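You operate a simulated robot arm through the tools that you are given. There is no shell and no other tool.

You run a simulated two-armed robot. Do the job below in one go: nothing can be reset, and whatever is moved stays where it is left.

## Task
Press the ribbon plug shut in the screw press.
Fine: lay it in the nest, push the tray in, wind the platen fully down once, then wind it back up.

The check looks at the end state, three seconds after you hand in, the way a careful person would. Anything else that was tipped, shoved, dropped, spilled or broken makes it a failure.

## Robot
Two 7-joint arms with fingered hands on one trunk that stands fixed in place. Base frame: the origin is at the foot of the trunk, x ahead of it, y to its left, z up; the work surface is at about z = 800. Units: mm, degrees, N and s.
The left shoulder is at [42, 163, 1061], the right one opposite. Payload 4 kg a hand.
The TCP of each hand is the grasp point between the finger pads, 36 mm short of the fingertips. In the tool frame z runs along the fingers and y along their closing line. The gripper opens to 124 mm. The gripper's body begins 42 mm behind the TCP. The gripper is a hand of 4 fingers: y runs from the thumb to the fingers, the wrist lies at [-15, -99, -189] in the tool frame.
Orientation is that of the tool frame in the base frame, as [roll, pitch, yaw] about the fixed x, y, z axes, in that order (R = Rz(yaw) Ry(pitch) Rx(roll)). With the fingers straight down and the wrist toward the robot, the tool's x, y and z point along [0, 1, 0], [1, 0, 0] and [0, 0, -1] of the base frame.

## Interface
- The arms move only by the tool servo_tool. It takes "left_targets", "right_targets" or both (then of equal length, played together; a hand with none holds still); each is a list of rows, each a list of 6 numbers: the shift along the base's x, y, z in mm, then the turn, a rotation vector about the base's x, y, z in degrees. In form: [[dx, dy, dz, ax, ay, az], ...]. A call has 1 to 20 rows; each row shifts and turns the commanded pose from where the row before left it. A row lasts 0.2 s, in which the tool goes at most 50 mm and 8.6 degrees; a call with a longer step from one row to the next is refused whole. Where a pose cannot be reached the arm comes as near as it can. A force on the tool above 70 N (or 10 N above the force at the start of the call, whichever is more), or a blocked arm, ends the call early, and 0.2 s more pass. In this call time passes only in rows, and 0.2 s behind the last. It gives the time, the measured TCP pose, the force on the tool (base axes), the opening and the grip force at its end, in the units of the frame above (readings bear some noise), with the torque about the TCP (base axes, N m) and any sound that the robot's microphone picked up, and new pictures: "views" is both (left out), scene, wrist or none (wrist: the cameras of the hands that moved).
- Cameras (640 x 400 px; columns grow to the right, rows downward): "scene" is now at [150.6, 31.3, 1315.5]; the picture's right is [0.32, -0.95, -0.05], its down [-0.32, -0.06, -0.95] and it looks along [0.89, 0.32, -0.32] (base axes); focal length 295 px, centre (320, 200). "left" rides on the left gripper at [-75, -86, -123] in its tool frame; the picture's right is [-0.70, -0.34, 0.63], its down [0.64, -0.68, 0.35] and it looks along [0.31, 0.65, 0.69] (tool axes); focal length 275 px, centre (320, 200). "right" rides on the right gripper at [75, -86, -123] in its tool frame; the picture's right is [-0.70, 0.34, -0.63], its down [-0.64, -0.68, 0.35] and it looks along [-0.32, 0.65, 0.69] (tool axes); focal length 275 px, centre (320, 200). There is no depth. A picture from a camera that has moved, and an enlarged one, comes with that camera's place and axes in the base frame and with its lens.
- raise_lower(by): slides the trunk up (or, below 0, down) by that many mm; the arms and the scene camera ride with it, the base frame stays. It gives what a move gives, with no picture.
- curl_fingers(index, middle, ring, thumb_bend, thumb_turn, hand): sets how far each is bent, from 0 (flat) to 100 (curled in); at 30 the hand is open as for a grip, at 70 the pads meet at the TCP. One left out holds its place. A second passes; each finger stops where it meets its share of the squeeze, and holds until it gets a number again. It is the only way to open and close the hand. It gives what a move gives, with no picture; readings hold the bend of each and the force on the fingers (four entries, about 0 where the hand has none), thumb and palm. thumb_turn goes from beside the hand (0) to across from the fingers (100), as for a grip.
- aim_head(pan, tilt): turns the head with the scene camera to pan (to the left, within 86 degrees either way) and tilt (down, from -29 to 69), counted from straight ahead of the robot. It gives what a move gives, and a new picture of the scene camera.
- close_up(camera, box): a new picture of the part [left, top, right, bottom] of that camera's present view, enlarged. No time passes.
- finish_job(): hands the job in; it is judged then, once.

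Places have to be worked out from the pictures, the camera data and where the tool is seen. Open the grippers and draw the arms clear of the work before you hand the job in, unless the task says otherwise.

The tools are called as a command line: name --argument value ..., lists and objects as JSON in quotes. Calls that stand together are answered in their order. servo_tool: Moves the arms, as the interface text tells. Its arguments: {"type":"object","properties":{"left_targets":{"type":"array","items":{"type":"array","items":{"type":"number"}}},"right_targets":{"type":"array","items":{"type":"array","items":{"type":"number"}}},"views":{"type":"string","enum":["both","scene","wrist","none"]}},"required":[]} The other tools are called the same way: raise_lower (by) slides the trunk up or down; curl_fingers (index, middle, ring, thumb_bend, thumb_turn, hand) moves the fingers one by one; aim_head (pan, tilt) turns the head that bears the scene camera; close_up (camera, box) takes an enlarged picture of a part of a camera's view; finish_job () hands the job in.

At the start:

```text
time_s: 0.0
left_tool_pos: [692.0, 489.3, 1311.5]
left_tcp_rot: [-180.0, 0.0, 90.2]
left_force: [-0.1, 0.3, -0.2]
left_ft_torque: [-0.01, 0.02, 0.02]
left_opening: 123.8
left_finger_force: 0.1
left_shape: jaw
left_bend: [30.0, 30.0, 30.0, 30.0, 98.0]
left_finger forces: [0.0, 0.0, 0.0, 0.1, 0.0, 0.0]
right_tool_pos: [825.3, -88.4, 1246.7]
right_tcp_rot: [179.9, 0.0, 90.1]
right_force: [0.0, 0.0, 0.1]
right_ft_torque: [-0.03, -0.01, 0.02]
right_opening: 123.6
right_finger_force: 0.1
right_shape: jaw
right_bend: [30.0, 30.0, 30.0, 30.0, 98.0]
right_finger forces: [0.0, 0.1, 0.0, 0.0, 0.0, 0.0]
trunk travel left (down, up): [-225.0, 253.0]
head pan, tilt: [18.7, 10.3]
```

scene: 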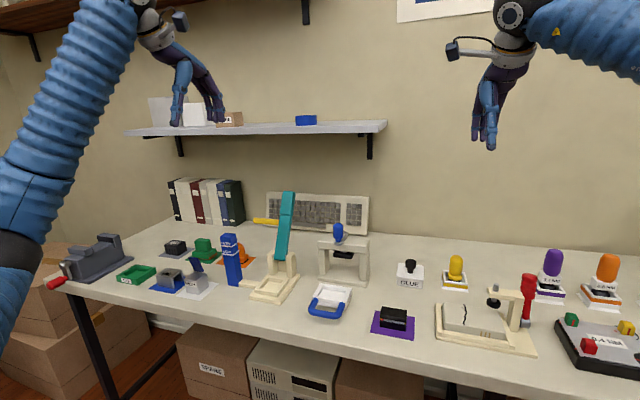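
right: 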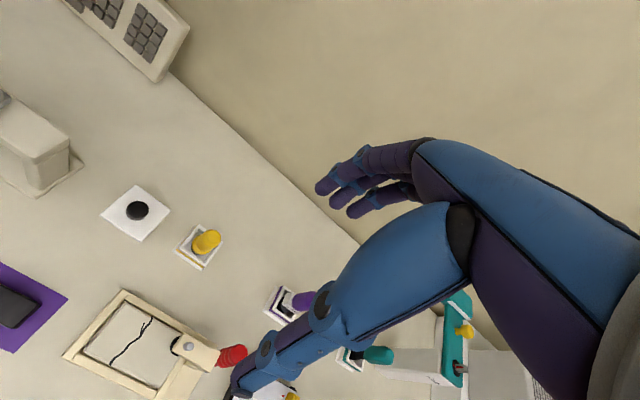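
left: 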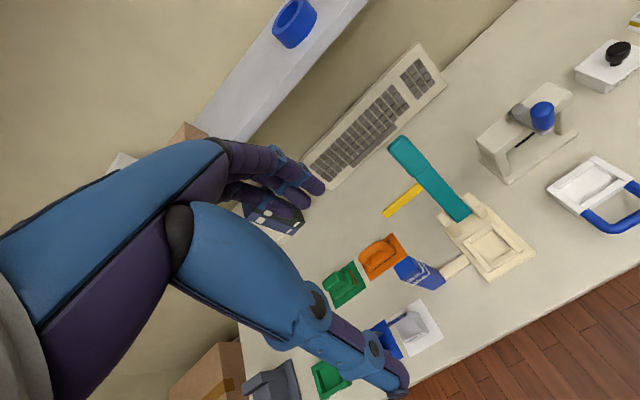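

The scene shows a bench with several presses: a white portal press with a blue knob and a white tray with a blue handle in front, a lever press with teal lever, and others. I'll enlarge parts of the scene to identify the screw press, tray and ribbon plug.

close_up --camera "scene" --box '[220, 180, 420, 340]'

close_up --camera "scene" --box '[40, 170, 240, 330]'

close_up --camera "scene" --box '[380, 230, 640, 400]'

```text
2.50 times, centred on (320, 260) of scene
camera zoom: at [150.6, 31.3, 1315.5], right [0.32, -0.95, -0.05], down [-0.32, -0.06, -0.95], along [0.89, 0.32, -0.32], focal length 738 px, centre (320, 50)
```

zoom: 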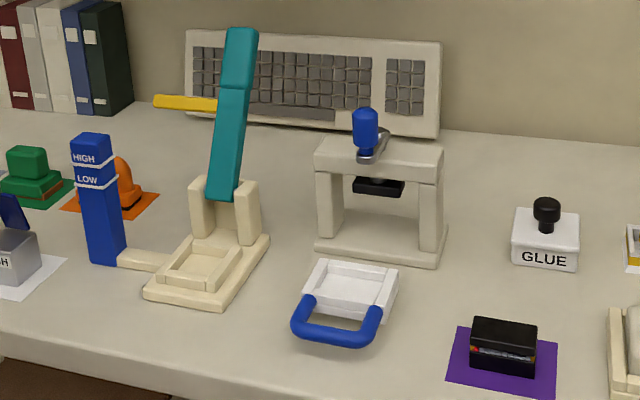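

```text
2.50 times, centred on (140, 250) of scene
camera zoom: at [150.6, 31.3, 1315.5], right [0.32, -0.95, -0.05], down [-0.32, -0.06, -0.95], along [0.89, 0.32, -0.32], focal length 738 px, centre (770, 75)
```

zoom: 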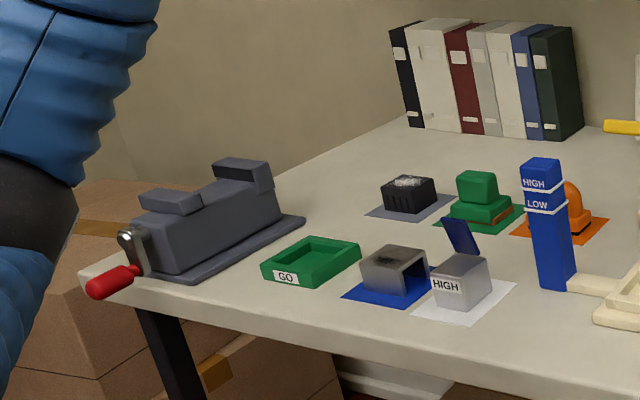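

```text
2.35 times, centred on (510, 315) of scene
camera zoom: at [150.6, 31.3, 1315.5], right [0.32, -0.95, -0.05], down [-0.32, -0.06, -0.95], along [0.89, 0.32, -0.32], focal length 695 px, centre (-127, -71)
```

zoom: 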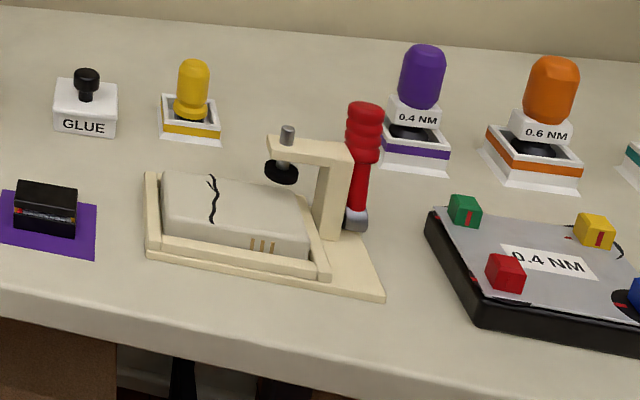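

The portal with the blue crank and black platen looks like the screw press; the tray with a blue loop handle stands before it. The black piece on the purple mat may be the ribbon plug; I'll zoom in more on it and on the press.

close_up --camera "scene" --box '[360, 295, 424, 345]'

close_up --camera "scene" --box '[300, 210, 380, 330]'

close_up --camera "scene" --box '[140, 225, 260, 300]'

close_up --camera "left" --box '[460, 20, 640, 260]'

aim_head --pan -10 --tilt 35

```text
8.00 times, centred on (392, 320) of scene
camera zoom: at [150.6, 31.3, 1315.5], right [0.32, -0.95, -0.05], down [-0.32, -0.06, -0.95], along [0.89, 0.32, -0.32], focal length 2362 px, centre (-256, -760)
```

zoom: 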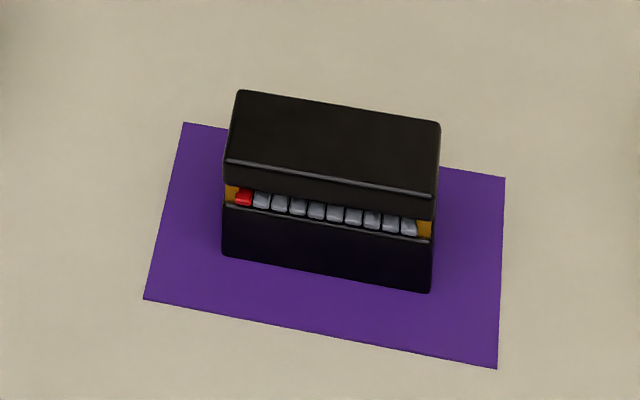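

```text
3.33 times, centred on (340, 270) of scene
camera zoom: at [150.6, 31.3, 1315.5], right [0.32, -0.95, -0.05], down [-0.32, -0.06, -0.95], along [0.89, 0.32, -0.32], focal length 984 px, centre (253, -33)
```

zoom: 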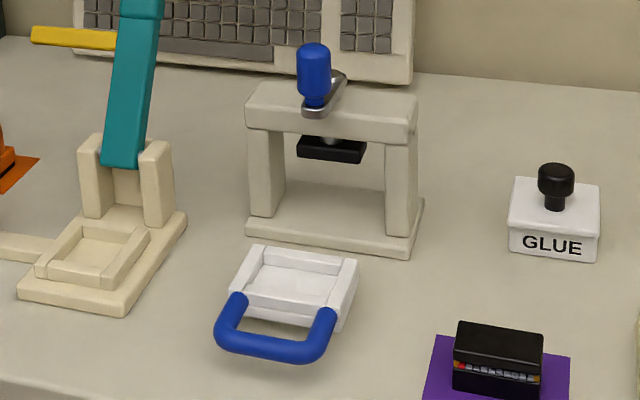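

```text
5.33 times, centred on (200, 262) of scene
camera zoom: at [150.6, 31.3, 1315.5], right [0.32, -0.95, -0.05], down [-0.32, -0.06, -0.95], along [0.89, 0.32, -0.32], focal length 1575 px, centre (960, -133)
```

zoom: 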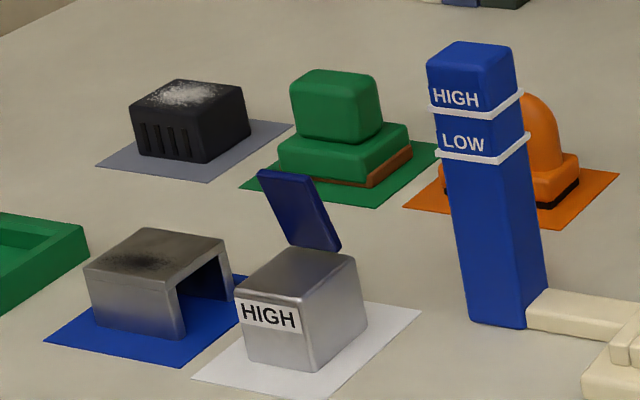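

```text
1.67 times, centred on (550, 140) of left
camera zoom: at [607.3, 415.3, 1434.3], right [-0.34, -0.7, -0.63], down [-0.68, 0.64, -0.35], along [0.65, 0.32, -0.69], focal length 459 px, centre (-63, 300)
```

zoom: 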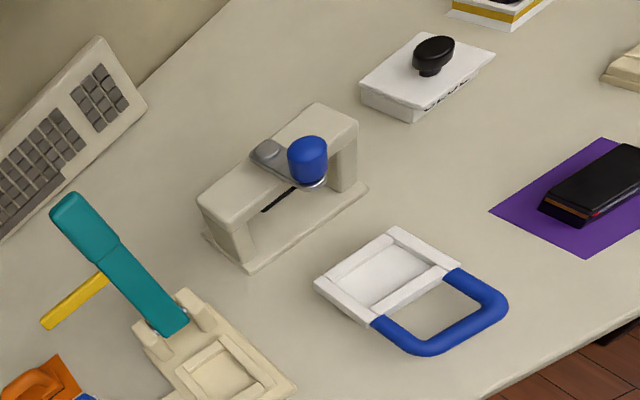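

```text
time_s: 0.9
left_tool_pos: [691.7, 489.9, 1312.6]
left_tcp_rot: [180.0, -0.1, 90.1]
left_force: [0.3, -0.3, -0.5]
left_ft_torque: [0.02, 0.03, -0.02]
left_opening: 123.8
left_finger_force: 0.1
left_shape: jaw
left_bend: [30.0, 30.0, 30.0, 30.0, 98.0]
left_finger forces: [0.0, 0.0, 0.1, 0.0, 0.0, 0.0]
right_tool_pos: [825.5, -89.8, 1247.1]
right_tcp_rot: [180.0, 0.0, 90.1]
right_force: [-0.5, 0.2, 0.3]
right_ft_torque: [-0.03, 0.0, -0.03]
right_opening: 123.4
right_finger_force: 0.0
right_shape: jaw
right_bend: [30.0, 30.0, 30.0, 30.0, 98.0]
right_finger forces: [0.1, 0.1, 0.1, 0.0, 0.1, 0.0]
trunk travel left (down, up): [-225.0, 253.0]
head pan, tilt: [-10.0, 35.0]
camera scene: at [143.2, -13.8, 1276.5], right [-0.17, -0.98, 0.03], down [-0.68, 0.1, -0.72], along [0.71, -0.14, -0.69], focal length 295 px, centre (320, 200)
```

scene: 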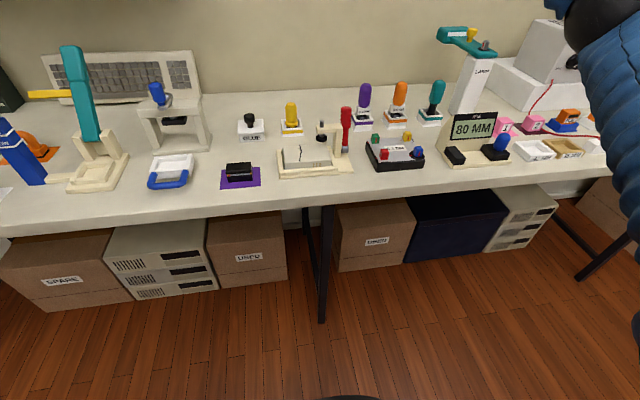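

The ribbon plug is the black two-part connector with red/grey ribbon ends, on the purple mat; press and tray are to its left. I'll centre the head on that area for measurements.

aim_head --pan 12 --tilt 30

```text
time_s: 1.8
left_tool_pos: [691.3, 490.2, 1312.4]
left_tcp_rot: [179.9, 0.0, 90.1]
left_force: [0.2, 0.5, 0.2]
left_ft_torque: [0.02, 0.01, 0.01]
left_opening: 123.7
left_finger_force: 0.0
left_shape: jaw
left_bend: [30.0, 30.0, 30.0, 30.0, 98.0]
left_finger forces: [0.0, 0.0, 0.0, 0.0, 0.0, 0.1]
right_tool_pos: [824.6, -89.9, 1245.8]
right_tcp_rot: [-180.0, 0.0, 90.1]
right_force: [0.5, -1.3, 0.5]
right_ft_torque: [-0.02, -0.01, -0.04]
right_opening: 123.4
right_finger_force: 0.0
right_shape: jaw
right_bend: [30.0, 30.0, 30.0, 30.0, 98.0]
right_finger forces: [0.0, 0.1, 0.0, 0.0, 0.1, 0.1]
trunk travel left (down, up): [-225.0, 253.0]
head pan, tilt: [12.0, 30.0]
camera scene: at [146.0, 20.1, 1283.9], right [0.21, -0.98, -0.03], down [-0.62, -0.1, -0.78], along [0.76, 0.18, -0.62], focal length 295 px, centre (320, 200)
```

scene: 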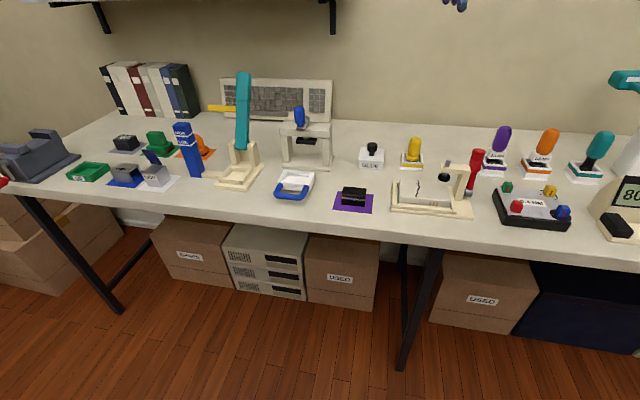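

close_up --camera "scene" --box '[264, 90, 392, 170]'

close_up --camera "scene" --box '[264, 150, 392, 230]'

```text
5.00 times, centred on (328, 130) of scene
camera zoom: at [146.0, 20.1, 1283.9], right [0.21, -0.98, -0.03], down [-0.62, -0.1, -0.78], along [0.76, 0.18, -0.62], focal length 1476 px, centre (280, 550)
```

zoom: 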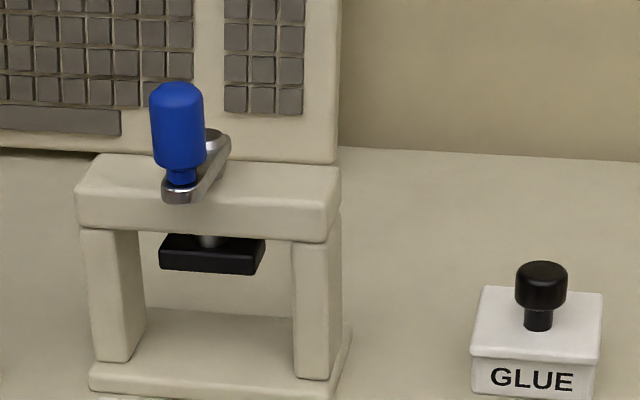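

```text
5.00 times, centred on (328, 190) of scene
camera zoom: at [146.0, 20.1, 1283.9], right [0.21, -0.98, -0.03], down [-0.62, -0.1, -0.78], along [0.76, 0.18, -0.62], focal length 1476 px, centre (280, 250)
```

zoom: 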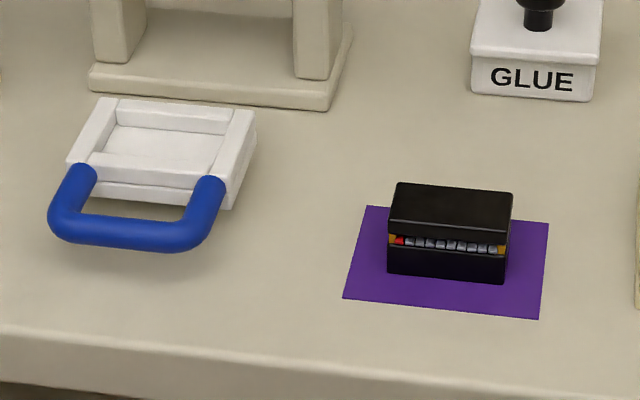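

From the scene view I estimate: plug ≈ x 723–756, y 43–102, z 800–833; tray ≈ x 755–821, y 191–281; press base front ≈ x 864, y 159–307, aligned with the tray. I'll move the left hand nearer so its camera can look at press, tray and plug from another angle.

servo_tool --left_targets '[[-15, -27, -27, 0, 0, 0], [-15, -27, -27, 0, 0, 0], [-15, -27, -27, 0, 0, 0], [-15, -27, -27, 0, 0, 0], [-15, -26, -27, 0, 0, 0], [-16, -26, -27, 0, 0, 0]]' --views "both"

```text
time_s: 3.2
left_tool_pos: [600.5, 329.3, 1149.5]
left_tcp_rot: [-179.9, 0.2, 90.1]
left_force: [0.0, -0.1, -0.3]
left_ft_torque: [0.01, -0.01, 0.04]
left_opening: 123.8
left_finger_force: 0.0
left_shape: jaw
left_bend: [30.0, 30.0, 30.0, 30.0, 98.0]
left_finger forces: [0.1, 0.1, 0.1, 0.0, 0.0, 0.0]
right_tool_pos: [825.2, -88.1, 1246.7]
right_tcp_rot: [-179.9, -0.1, 90.1]
right_force: [0.1, 0.2, 0.2]
right_ft_torque: [-0.02, 0.04, 0.01]
right_opening: 123.9
right_finger_force: 0.1
right_shape: jaw
right_bend: [30.0, 30.0, 30.0, 30.0, 98.0]
right_finger forces: [0.1, 0.0, 0.0, 0.0, 0.1, 0.1]
trunk travel left (down, up): [-225.0, 253.0]
head pan, tilt: [12.0, 30.0]
camera scene: at [146.1, 20.2, 1283.9], right [0.21, -0.98, -0.03], down [-0.62, -0.1, -0.78], along [0.76, 0.18, -0.62], focal length 295 px, centre (320, 200)
camera left: at [516.7, 255.2, 1271.8], right [-0.34, -0.7, -0.63], down [-0.68, 0.64, -0.35], along [0.65, 0.32, -0.69], focal length 275 px, centre (320, 200)
```

scene: 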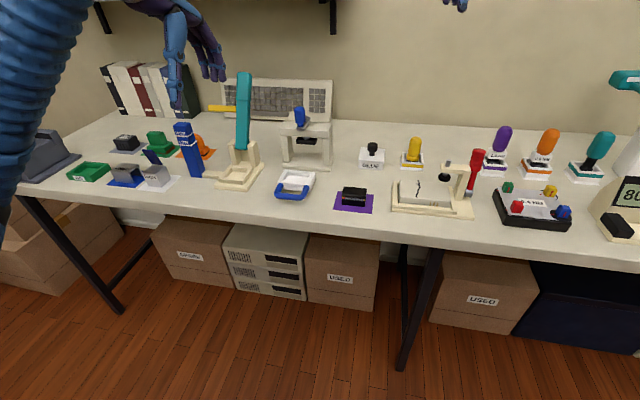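
left: 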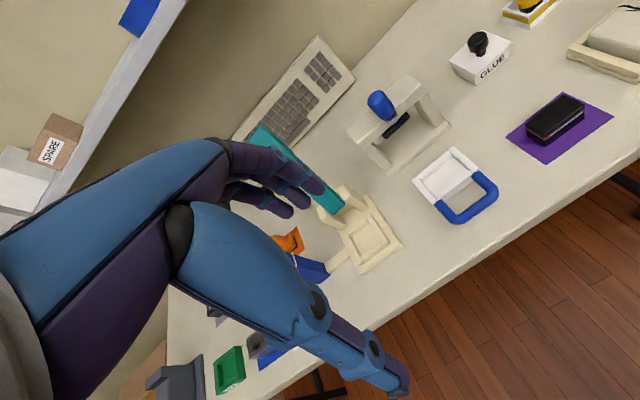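

close_up --camera "left" --box '[400, 130, 520, 230]'

close_up --camera "left" --box '[330, 70, 460, 180]'

close_up --camera "left" --box '[490, 70, 630, 170]'

```text
4.00 times, centred on (460, 180) of left
camera zoom: at [516.7, 255.2, 1271.8], right [-0.34, -0.7, -0.63], down [-0.68, 0.64, -0.35], along [0.65, 0.32, -0.69], focal length 1101 px, centre (-240, 280)
```

zoom: 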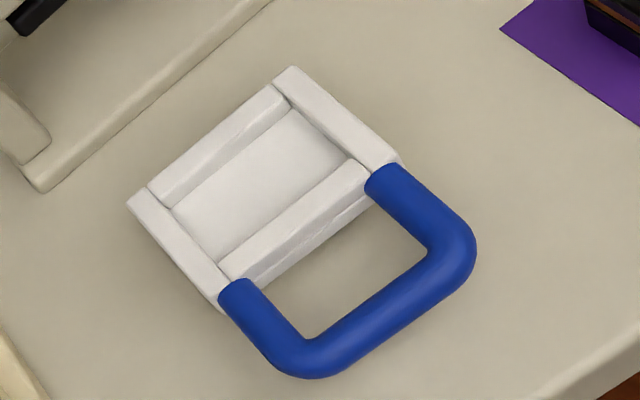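

```text
3.64 times, centred on (395, 125) of left
camera zoom: at [516.7, 255.2, 1271.8], right [-0.34, -0.7, -0.63], down [-0.68, 0.64, -0.35], along [0.65, 0.32, -0.69], focal length 1001 px, centre (47, 473)
```

zoom: 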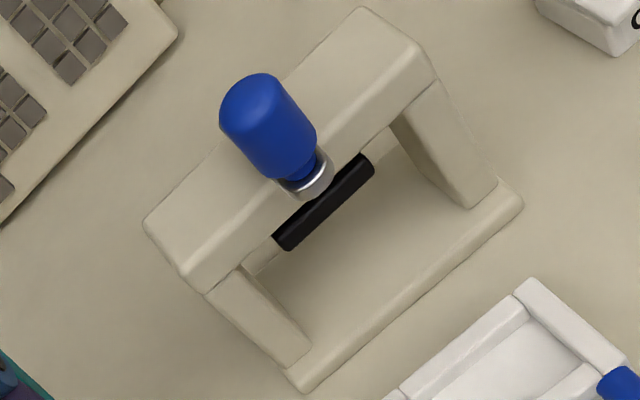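

```text
4.00 times, centred on (560, 120) of left
camera zoom: at [516.7, 255.2, 1271.8], right [-0.34, -0.7, -0.63], down [-0.68, 0.64, -0.35], along [0.65, 0.32, -0.69], focal length 1101 px, centre (-640, 520)
```

zoom: 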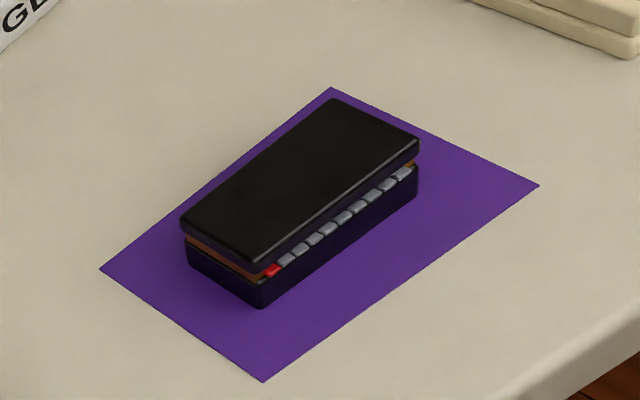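

The views agree roughly: tray nest interior about 65 (y) × 36 (x) mm, same orientation as the plug; crank knob near (851, 233, ~940–985), screw axis near (903–914, 231). Before gripping, I'll partly close the left hand in the air to see where the fingertips lie relative to the TCP.

curl_fingers --hand "left" --index 58 --middle 58 --ring 58 --thumb_bend 58 --thumb_turn 100

close_up --camera "scene" --box '[110, 0, 270, 110]'

close_up --camera "left" --box '[180, 120, 430, 400]'

```text
time_s: 4.2
left_tool_pos: [601.4, 329.7, 1151.0]
left_tcp_rot: [-180.0, 0.0, 90.1]
left_force: [0.5, -0.1, 0.0]
left_ft_torque: [-0.01, -0.03, 0.02]
left_opening: 40.8
left_finger_force: 0.1
left_shape: fingers
left_bend: [57.0, 57.0, 57.0, 57.0, 100.0]
left_finger forces: [0.1, 0.0, 0.0, 0.0, 0.0, 0.0]
right_tool_pos: [825.5, -88.1, 1245.6]
right_tcp_rot: [180.0, 0.0, 90.2]
right_force: [-0.4, 0.1, -0.3]
right_ft_torque: [-0.01, -0.01, 0.02]
right_opening: 123.4
right_finger_force: 0.1
right_shape: jaw
right_bend: [30.0, 30.0, 30.0, 30.0, 98.0]
right_finger forces: [0.0, 0.0, 0.1, 0.0, 0.0, 0.0]
trunk travel left (down, up): [-225.0, 253.0]
head pan, tilt: [12.0, 30.0]
```

```text
3.64 times, centred on (190, 55) of scene
camera zoom: at [146.0, 20.2, 1283.9], right [0.21, -0.98, -0.03], down [-0.62, -0.1, -0.78], along [0.76, 0.18, -0.62], focal length 1074 px, centre (793, 727)
```

zoom: 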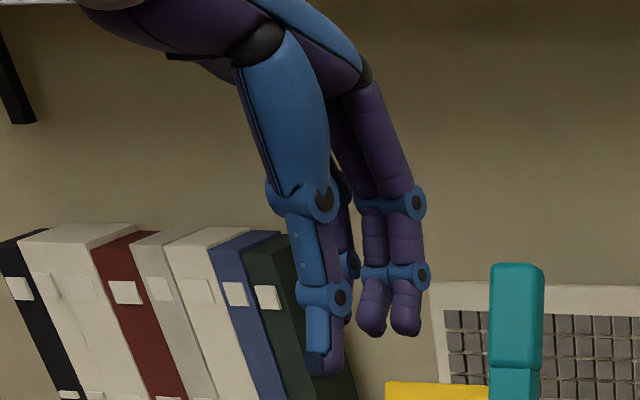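

```text
1.43 times, centred on (305, 260) of left
camera zoom: at [516.9, 255.3, 1271.9], right [-0.34, -0.7, -0.63], down [-0.68, 0.64, -0.35], along [0.65, 0.32, -0.69], focal length 393 px, centre (341, 114)
```

zoom: 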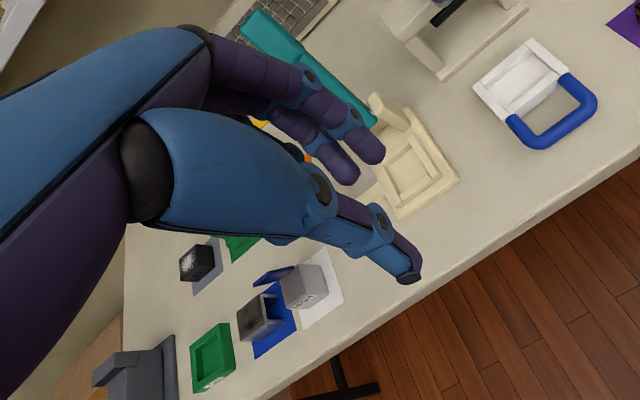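

At ~41 mm opening the fingers are near parallel and the tips are about 36 mm below the TCP, as described. Now I measure the nest more exactly with enlarged views.

close_up --camera "left" --box '[408, 140, 504, 210]'

close_up --camera "scene" --box '[270, 164, 326, 204]'

close_up --camera "scene" --box '[330, 178, 386, 218]'

```text
5.71 times, centred on (456, 175) of left
camera zoom: at [516.9, 255.3, 1271.9], right [-0.34, -0.7, -0.63], down [-0.68, 0.64, -0.35], along [0.65, 0.32, -0.69], focal length 1573 px, centre (-457, 343)
```

zoom: 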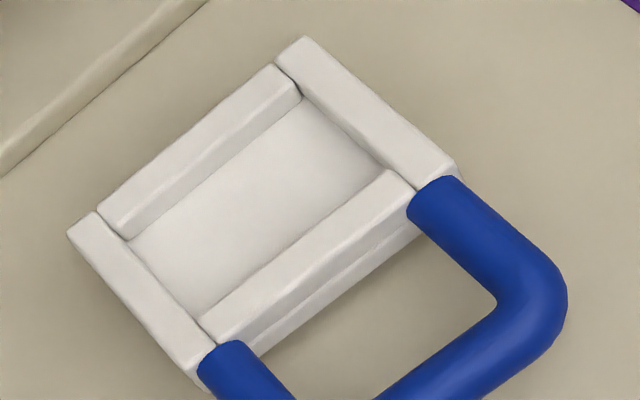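

```text
10.00 times, centred on (298, 184) of scene
camera zoom: at [146.0, 20.2, 1283.9], right [0.21, -0.98, -0.03], down [-0.62, -0.1, -0.78], along [0.76, 0.18, -0.62], focal length 2952 px, centre (540, 360)
```

zoom: 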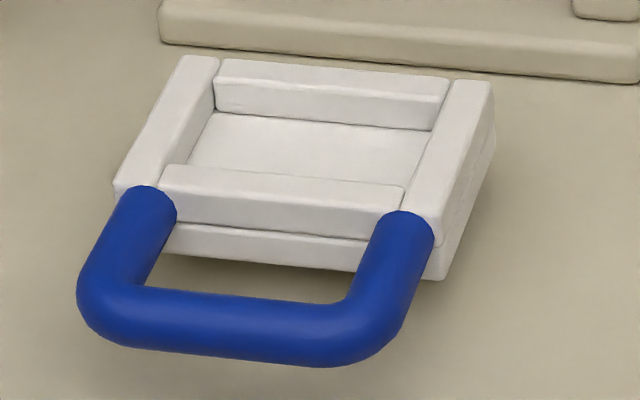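

```text
10.00 times, centred on (358, 198) of scene
camera zoom: at [146.0, 20.2, 1283.9], right [0.21, -0.98, -0.03], down [-0.62, -0.1, -0.78], along [0.76, 0.18, -0.62], focal length 2952 px, centre (-60, 220)
```

zoom: 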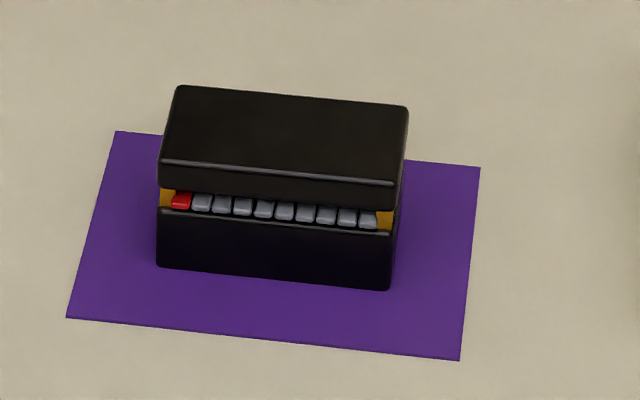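

The tray seems to ride higher than I first assumed (floor near z≈822, rim ≈832), so I want a reliable height. I'll raise the trunk 200 mm and take the same view for vertical parallax.

raise_lower --by 200

```text
time_s: 6.4
left_tool_pos: [601.9, 328.8, 1349.4]
left_tcp_rot: [-179.9, 0.1, 90.1]
left_force: [0.3, 0.5, -0.7]
left_ft_torque: [-0.01, -0.03, 0.01]
left_opening: 40.7
left_finger_force: 0.1
left_shape: fingers
left_bend: [57.0, 57.0, 57.0, 57.0, 100.0]
left_finger forces: [0.1, 0.1, 0.0, 0.1, 0.0, 0.0]
right_tool_pos: [825.1, -88.4, 1446.5]
right_tcp_rot: [-179.9, 0.0, 90.0]
right_force: [0.0, -0.3, -0.1]
right_ft_torque: [0.0, -0.02, -0.02]
right_opening: 123.7
right_finger_force: 0.0
right_shape: jaw
right_bend: [30.0, 30.0, 30.0, 30.0, 98.0]
right_finger forces: [0.0, 0.1, 0.0, 0.0, 0.0, 0.1]
trunk travel left (down, up): [-425.0, 53.0]
head pan, tilt: [12.0, 30.0]
```

The trunk is 200 mm up. I'll take enlarged scene views of the tray, the plug and the press from this height.

close_up --camera "scene" --box '[256, 150, 416, 270]'

close_up --camera "scene" --box '[276, 210, 340, 250]'

close_up --camera "scene" --box '[270, 150, 350, 210]'

```text
3.33 times, centred on (336, 210) of scene
camera zoom: at [82.9, 20.2, 1504.9], right [0.21, -0.98, 0.0], down [-0.5, -0.1, -0.86], along [0.84, 0.18, -0.51], focal length 984 px, centre (267, 167)
```

zoom: 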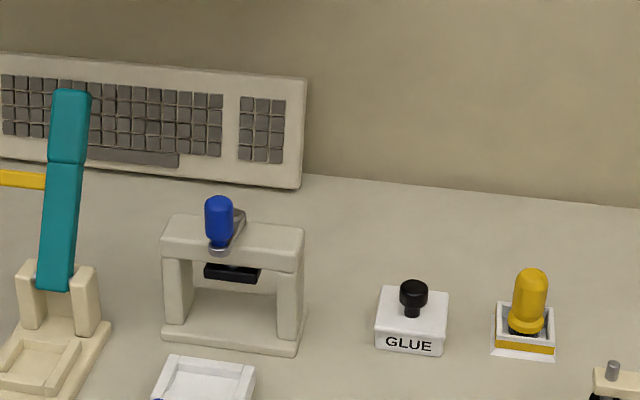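

```text
10.00 times, centred on (308, 230) of scene
camera zoom: at [82.9, 20.2, 1504.9], right [0.21, -0.98, 0.0], down [-0.5, -0.1, -0.86], along [0.84, 0.18, -0.51], focal length 2952 px, centre (440, -100)
```

zoom: 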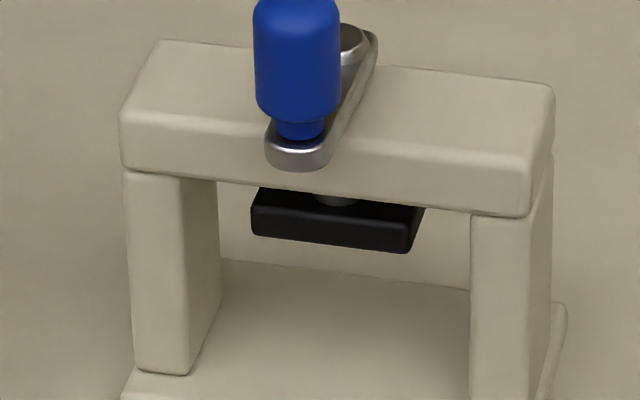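

```text
6.67 times, centred on (310, 180) of scene
camera zoom: at [82.9, 20.2, 1504.9], right [0.21, -0.98, 0.0], down [-0.5, -0.1, -0.86], along [0.84, 0.18, -0.51], focal length 1968 px, centre (387, 333)
```

zoom: 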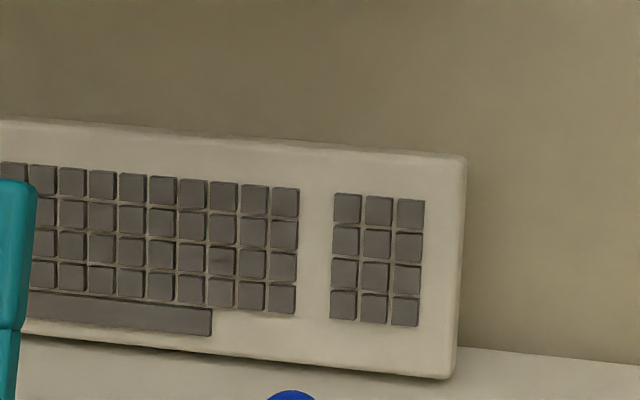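

The head also changed its lean, so the tray is lower in the picture. I'll enlarge the tray and the plug regions from here.

close_up --camera "scene" --box '[284, 246, 348, 286]'

close_up --camera "scene" --box '[336, 262, 400, 302]'

```text
10.00 times, centred on (316, 266) of scene
camera zoom: at [82.9, 20.2, 1504.9], right [0.21, -0.98, 0.0], down [-0.5, -0.1, -0.86], along [0.84, 0.18, -0.51], focal length 2952 px, centre (360, -460)
```

zoom: 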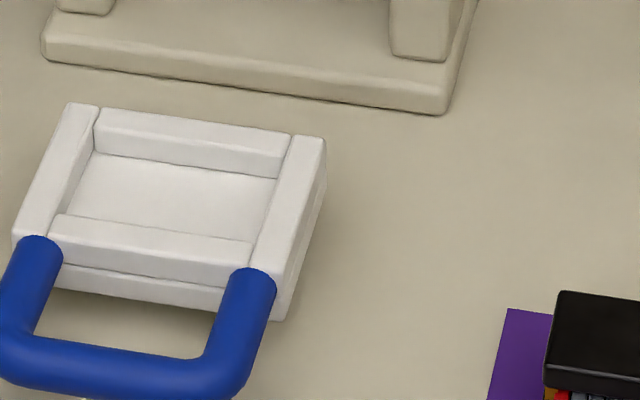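

```text
10.00 times, centred on (368, 282) of scene
camera zoom: at [82.9, 20.2, 1504.9], right [0.21, -0.98, 0.0], down [-0.5, -0.1, -0.86], along [0.84, 0.18, -0.51], focal length 2952 px, centre (-160, -620)
```

zoom: 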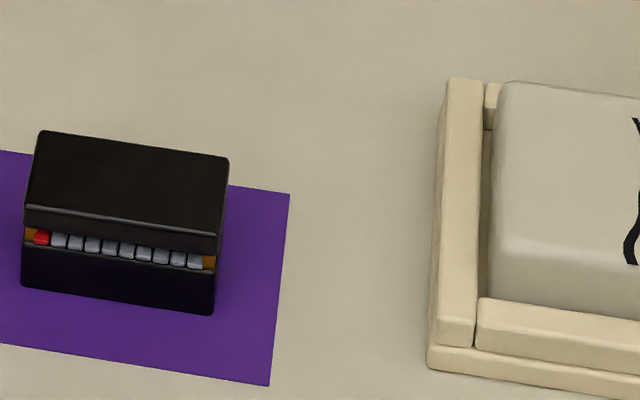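

The parallax (calibrated against the mat on the table) puts the nest floor near z≈820 and the rim near z≈830, so the tray rides at the press base height. I'll bring the trunk back down and open the fingers to an intermediate width for the plug.

raise_lower --by -200

curl_fingers --hand "left" --index 46 --middle 46 --ring 46 --thumb_bend 46 --thumb_turn 100

```text
time_s: 8.5
left_tool_pos: [601.4, 329.9, 1151.2]
left_tcp_rot: [-180.0, 0.0, 90.1]
left_force: [-1.3, -0.5, -0.2]
left_ft_torque: [0.01, -0.03, 0.03]
left_opening: 40.6
left_finger_force: 0.0
left_shape: fingers
left_bend: [57.0, 57.0, 57.0, 57.0, 100.0]
left_finger forces: [0.0, 0.0, 0.0, 0.0, 0.0, 0.1]
right_tool_pos: [824.8, -89.3, 1247.2]
right_tcp_rot: [179.9, 0.0, 90.0]
right_force: [0.0, -0.7, 0.9]
right_ft_torque: [-0.02, 0.01, 0.05]
right_opening: 123.5
right_finger_force: 0.1
right_shape: jaw
right_bend: [30.0, 30.0, 30.0, 30.0, 98.0]
right_finger forces: [0.0, 0.0, 0.0, 0.0, 0.0, 0.0]
trunk travel left (down, up): [-225.0, 253.0]
head pan, tilt: [12.0, 30.0]
```

```text
time_s: 9.5
left_tool_pos: [600.4, 330.1, 1150.5]
left_tcp_rot: [180.0, -0.1, 90.1]
left_force: [-0.3, -0.6, -0.7]
left_ft_torque: [-0.01, -0.01, 0.03]
left_opening: 74.2
left_finger_force: 0.0
left_shape: fingers
left_bend: [46.0, 46.0, 46.0, 46.0, 100.0]
left_finger forces: [0.1, 0.1, 0.1, 0.0, 0.0, 0.0]
right_tool_pos: [826.0, -88.7, 1246.2]
right_tcp_rot: [-179.9, -0.1, 90.2]
right_force: [0.5, 0.4, 0.9]
right_ft_torque: [0.0, 0.0, -0.01]
right_opening: 123.5
right_finger_force: 0.0
right_shape: jaw
right_bend: [30.0, 30.0, 30.0, 30.0, 98.0]
right_finger forces: [0.0, 0.0, 0.0, 0.0, 0.0, 0.1]
trunk travel left (down, up): [-225.0, 253.0]
head pan, tilt: [12.0, 30.0]
```

Opening is 74 mm. I move the left hand to about 90 mm above the plug (742, 71, 940) and look.

servo_tool --left_targets '[[15.7, -28.8, -23.4, 0, 0, 0], [15.7, -28.8, -23.4, 0, 0, 0], [15.7, -28.8, -23.4, 0, 0, 0], [15.7, -28.8, -23.4, 0, 0, 0], [15.7, -28.8, -23.4, 0, 0, 0], [15.7, -28.8, -23.4, 0, 0, 0], [15.7, -28.8, -23.4, 0, 0, 0], [15.7, -28.8, -23.4, 0, 0, 0], [15.7, -28.8, -23.4, 0, 0, 0]]' --views "both"

```text
time_s: 11.5
left_tool_pos: [743.3, 70.7, 938.5]
left_tcp_rot: [180.0, -0.1, 90.1]
left_force: [0.6, -0.2, -0.9]
left_ft_torque: [0.0, 0.02, -0.02]
left_opening: 74.2
left_finger_force: 0.1
left_shape: fingers
left_bend: [46.0, 46.0, 46.0, 46.0, 100.0]
left_finger forces: [0.0, 0.0, 0.1, 0.1, 0.1, 0.0]
right_tool_pos: [826.7, -89.1, 1245.5]
right_tcp_rot: [-179.9, 0.0, 90.0]
right_force: [-0.4, 0.7, 0.2]
right_ft_torque: [-0.01, 0.02, 0.02]
right_opening: 123.6
right_finger_force: 0.1
right_shape: jaw
right_bend: [30.0, 30.0, 30.0, 30.0, 98.0]
right_finger forces: [0.0, 0.0, 0.0, 0.1, 0.0, 0.0]
trunk travel left (down, up): [-225.0, 253.0]
head pan, tilt: [12.0, 30.0]
camera scene: at [146.6, 19.6, 1283.8], right [0.21, -0.98, -0.03], down [-0.62, -0.1, -0.78], along [0.76, 0.18, -0.62], focal length 295 px, centre (320, 200)
camera left: at [658.0, -4.4, 1061.3], right [-0.34, -0.7, -0.63], down [-0.68, 0.64, -0.35], along [0.65, 0.32, -0.69], focal length 275 px, centre (320, 200)
```

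scene: 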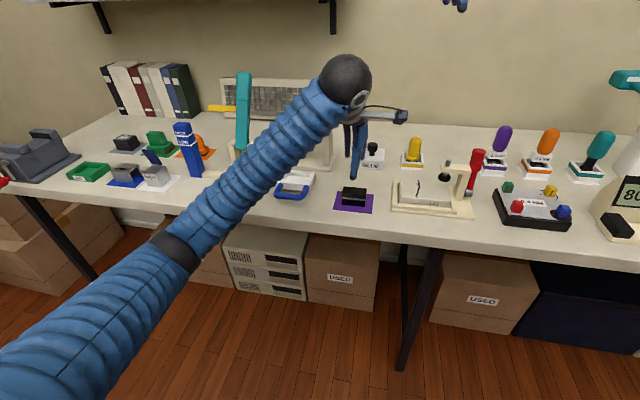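
left: 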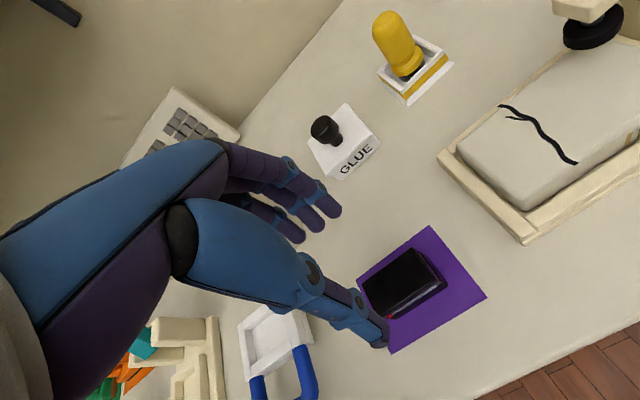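

The hand is over the plug. I'll enlarge both views to check the lateral alignment between thumb/fingers and the plug.

close_up --camera "left" --box '[260, 170, 500, 360]'

close_up --camera "scene" --box '[310, 110, 420, 220]'

```text
2.11 times, centred on (380, 265) of left
camera zoom: at [658.0, -4.4, 1061.3], right [-0.34, -0.7, -0.63], down [-0.68, 0.64, -0.35], along [0.65, 0.32, -0.69], focal length 580 px, centre (194, 63)
```

zoom: 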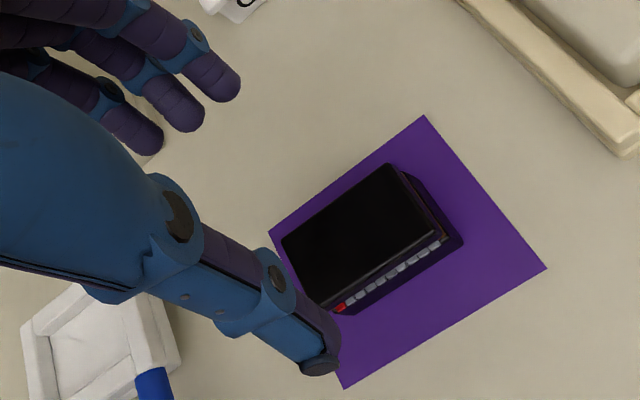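

```text
3.64 times, centred on (365, 165) of scene
camera zoom: at [146.6, 19.6, 1283.8], right [0.21, -0.98, -0.03], down [-0.62, -0.1, -0.78], along [0.76, 0.18, -0.62], focal length 1074 px, centre (156, 327)
```

zoom: 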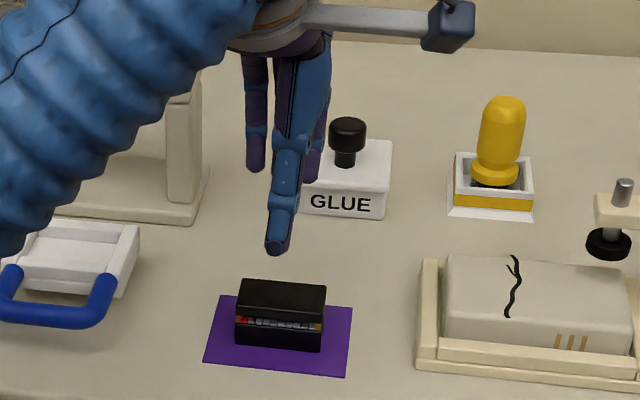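

The left view puts the plug's centre at about (740.5, 70), 2–3 mm nearer than the TCP. I correct that and descend to TCP z≈849, which puts the fingertips about 12 mm above the plug's bottom.

servo_tool --left_targets '[[-2, -0.7, -22, 0, 0, 0], [0, 0, -22, 0, 0, 0], [0, 0, -22, 0, 0, 0], [0, 0, -23.5, 0, 0, 0]]' --views "both"

close_up --camera "left" --box '[220, 130, 460, 330]'

close_up --camera "scene" --box '[310, 140, 410, 220]'

```text
time_s: 12.5
left_tool_pos: [740.3, 71.6, 851.8]
left_tcp_rot: [-179.9, 0.0, 90.0]
left_force: [-1.1, -0.4, -0.4]
left_ft_torque: [0.03, -0.01, 0.0]
left_opening: 74.1
left_finger_force: 0.0
left_shape: fingers
left_bend: [46.0, 46.0, 46.0, 46.0, 100.0]
left_finger forces: [0.1, 0.1, 0.0, 0.1, 0.1, 0.0]
right_tool_pos: [825.0, -88.0, 1246.2]
right_tcp_rot: [-179.9, 0.1, 90.1]
right_force: [0.4, -0.2, -0.3]
right_ft_torque: [-0.01, 0.03, 0.01]
right_opening: 123.7
right_finger_force: 0.0
right_shape: jaw
right_bend: [30.0, 30.0, 30.0, 30.0, 98.0]
right_finger forces: [0.0, 0.0, 0.0, 0.0, 0.0, 0.0]
trunk travel left (down, up): [-225.0, 253.0]
head pan, tilt: [12.0, 30.0]
camera scene: at [146.3, 20.2, 1283.8], right [0.21, -0.98, -0.03], down [-0.62, -0.1, -0.78], along [0.76, 0.18, -0.62], focal length 295 px, centre (320, 200)
camera left: at [656.5, -3.0, 972.6], right [-0.34, -0.7, -0.63], down [-0.68, 0.64, -0.35], along [0.65, 0.32, -0.69], focal length 275 px, centre (320, 200)
```

scene: 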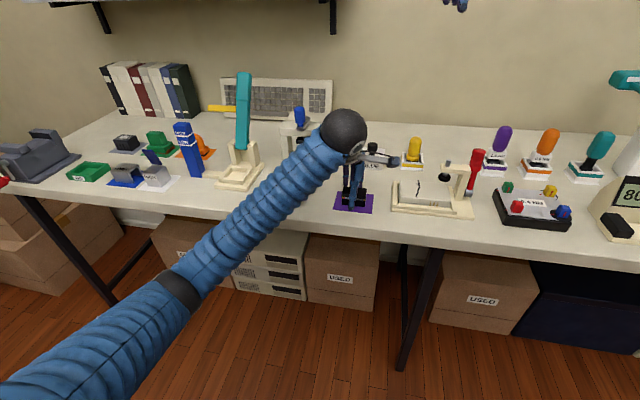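
left: 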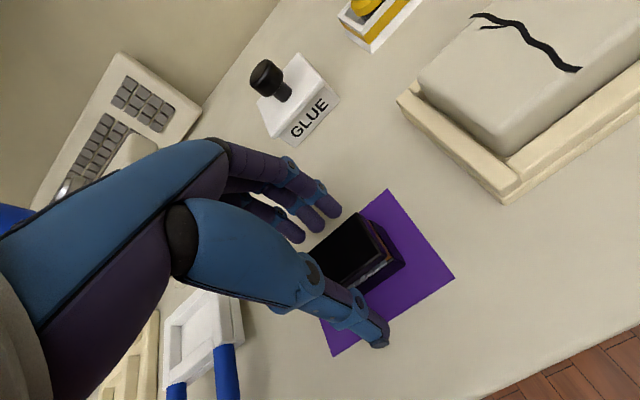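

```text
2.00 times, centred on (340, 230) of left
camera zoom: at [656.5, -3.0, 972.6], right [-0.34, -0.7, -0.63], down [-0.68, 0.64, -0.35], along [0.65, 0.32, -0.69], focal length 551 px, centre (280, 140)
```

zoom: 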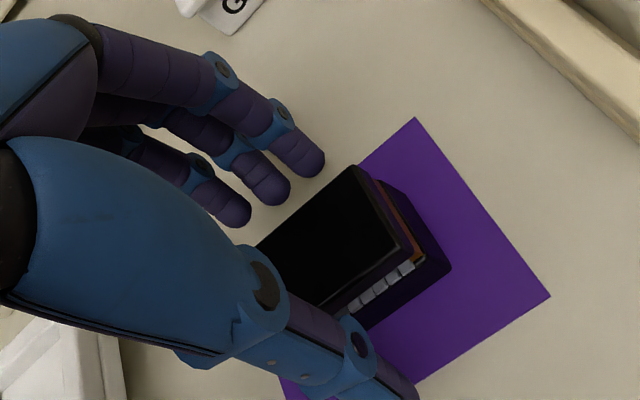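

```text
5.00 times, centred on (360, 180) of scene
camera zoom: at [146.3, 20.2, 1283.8], right [0.21, -0.98, -0.03], down [-0.62, -0.1, -0.78], along [0.76, 0.18, -0.62], focal length 1476 px, centre (120, 300)
```

zoom: 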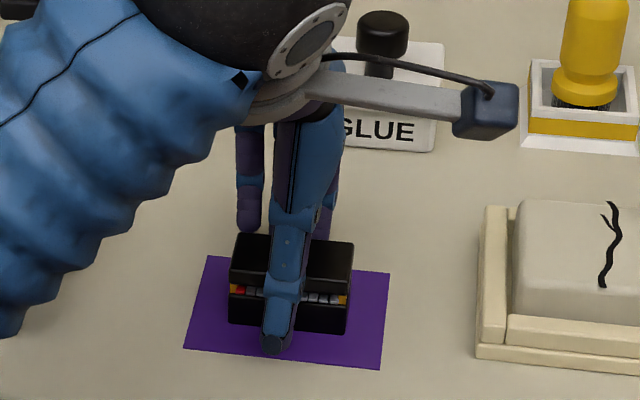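

Plug is between thumb and fingers, centred. I lower 3 mm more and then close the fingers on it.

servo_tool --left_targets '[[0.5, -0.5, -3, 0, 0, 0], [0, 0, 0, 0, 0, 0]]' --views "none"

curl_fingers --hand "left" --index 64 --middle 64 --ring 64 --thumb_bend 64

close_up --camera "scene" --box '[310, 140, 410, 220]'

close_up --camera "left" --box '[220, 130, 460, 330]'

```text
time_s: 13.1
left_tool_pos: [741.7, 71.7, 847.5]
left_tcp_rot: [-180.0, 0.0, 90.1]
left_force: [0.8, 0.4, 0.6]
left_ft_torque: [0.0, 0.02, 0.0]
left_opening: 74.5
left_finger_force: 0.0
left_shape: fingers
left_bend: [46.0, 46.0, 46.0, 46.0, 100.0]
left_finger forces: [0.1, 0.0, 0.0, 0.0, 0.0, 0.0]
right_tool_pos: [825.4, -88.0, 1247.1]
right_tcp_rot: [179.9, 0.1, 90.1]
right_force: [-0.6, 0.5, 0.4]
right_ft_torque: [0.02, 0.03, 0.0]
right_opening: 123.5
right_finger_force: 0.0
right_shape: jaw
right_bend: [30.0, 30.0, 30.0, 30.0, 98.0]
right_finger forces: [0.0, 0.1, 0.0, 0.0, 0.0, 0.1]
trunk travel left (down, up): [-225.0, 253.0]
head pan, tilt: [12.0, 30.0]
```

```text
time_s: 14.1
left_tool_pos: [741.9, 70.8, 848.6]
left_tcp_rot: [179.9, 0.1, 90.2]
left_force: [0.3, 0.5, 4.9]
left_ft_torque: [0.02, -0.1, -0.05]
left_opening: 39.4
left_finger_force: 13.2
left_shape: fingers
left_bend: [59.0, 60.0, 61.0, 60.0, 100.0]
left_finger forces: [5.5, 4.6, 3.5, 0.0, 13.7, 0.0]
right_tool_pos: [825.6, -89.4, 1247.2]
right_tcp_rot: [-179.9, -0.1, 90.1]
right_force: [-0.3, 0.2, -0.4]
right_ft_torque: [0.0, 0.02, 0.02]
right_opening: 123.5
right_finger_force: 0.1
right_shape: jaw
right_bend: [30.0, 30.0, 30.0, 30.0, 98.0]
right_finger forces: [0.1, 0.1, 0.1, 0.0, 0.0, 0.0]
trunk travel left (down, up): [-225.0, 253.0]
head pan, tilt: [12.0, 30.0]
```

```text
5.00 times, centred on (360, 180) of scene
camera zoom: at [145.8, 20.0, 1284.0], right [0.21, -0.98, -0.03], down [-0.62, -0.1, -0.78], along [0.76, 0.18, -0.62], focal length 1476 px, centre (120, 300)
```

zoom: 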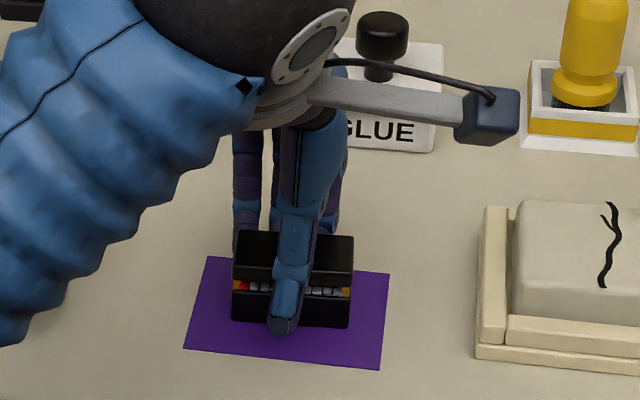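

```text
2.00 times, centred on (340, 230) of left
camera zoom: at [657.0, -4.0, 970.2], right [-0.34, -0.7, -0.63], down [-0.68, 0.64, -0.35], along [0.65, 0.32, -0.69], focal length 551 px, centre (280, 140)
```

zoom: 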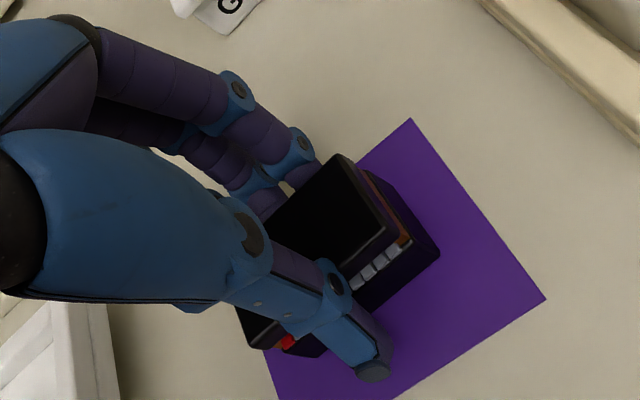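

Grip holds with ~13 N. I lift slowly 40 mm and check that both plug halves come up together.

servo_tool --left_targets '[[0, 0, 3, 0, 0, 0], [0, 0, 7, 0, 0, 0], [0, 0, 15, 0, 0, 0], [0, 0, 15, 0, 0, 0]]' --views "none"

close_up --camera "scene" --box '[310, 130, 410, 220]'

close_up --camera "left" --box '[220, 130, 460, 330]'

```text
time_s: 15.1
left_tool_pos: [740.3, 70.2, 888.6]
left_tcp_rot: [-180.0, 0.1, 90.1]
left_force: [-0.1, -0.6, -0.7]
left_ft_torque: [-0.02, -0.02, -0.01]
left_opening: 38.7
left_finger_force: 13.4
left_shape: fingers
left_bend: [59.0, 60.0, 61.0, 60.0, 100.0]
left_finger forces: [4.9, 4.2, 3.1, 0.0, 13.1, 0.0]
right_tool_pos: [825.6, -89.6, 1246.4]
right_tcp_rot: [-180.0, 0.0, 90.2]
right_force: [-0.7, 0.1, 0.4]
right_ft_torque: [0.0, 0.03, -0.01]
right_opening: 123.6
right_finger_force: 0.1
right_shape: jaw
right_bend: [30.0, 30.0, 30.0, 30.0, 98.0]
right_finger forces: [0.0, 0.0, 0.1, 0.1, 0.1, 0.0]
trunk travel left (down, up): [-225.0, 253.0]
head pan, tilt: [12.0, 30.0]
```

```text
4.44 times, centred on (360, 175) of scene
camera zoom: at [145.9, 20.0, 1284.0], right [0.21, -0.98, -0.03], down [-0.62, -0.1, -0.78], along [0.76, 0.18, -0.62], focal length 1312 px, centre (142, 311)
```

zoom: 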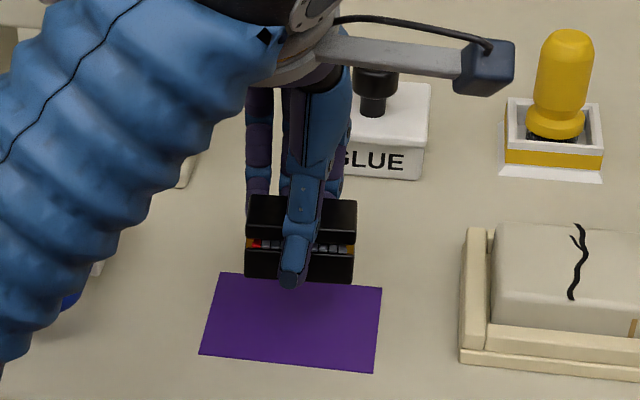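

```text
2.00 times, centred on (340, 230) of left
camera zoom: at [655.4, -5.4, 1009.5], right [-0.34, -0.7, -0.63], down [-0.68, 0.64, -0.35], along [0.65, 0.32, -0.69], focal length 551 px, centre (280, 140)
```

zoom: 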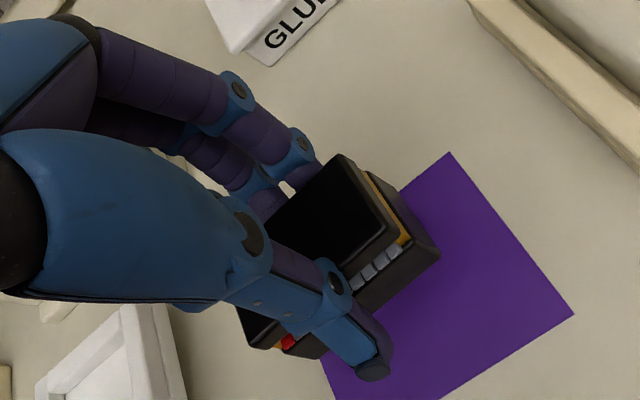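

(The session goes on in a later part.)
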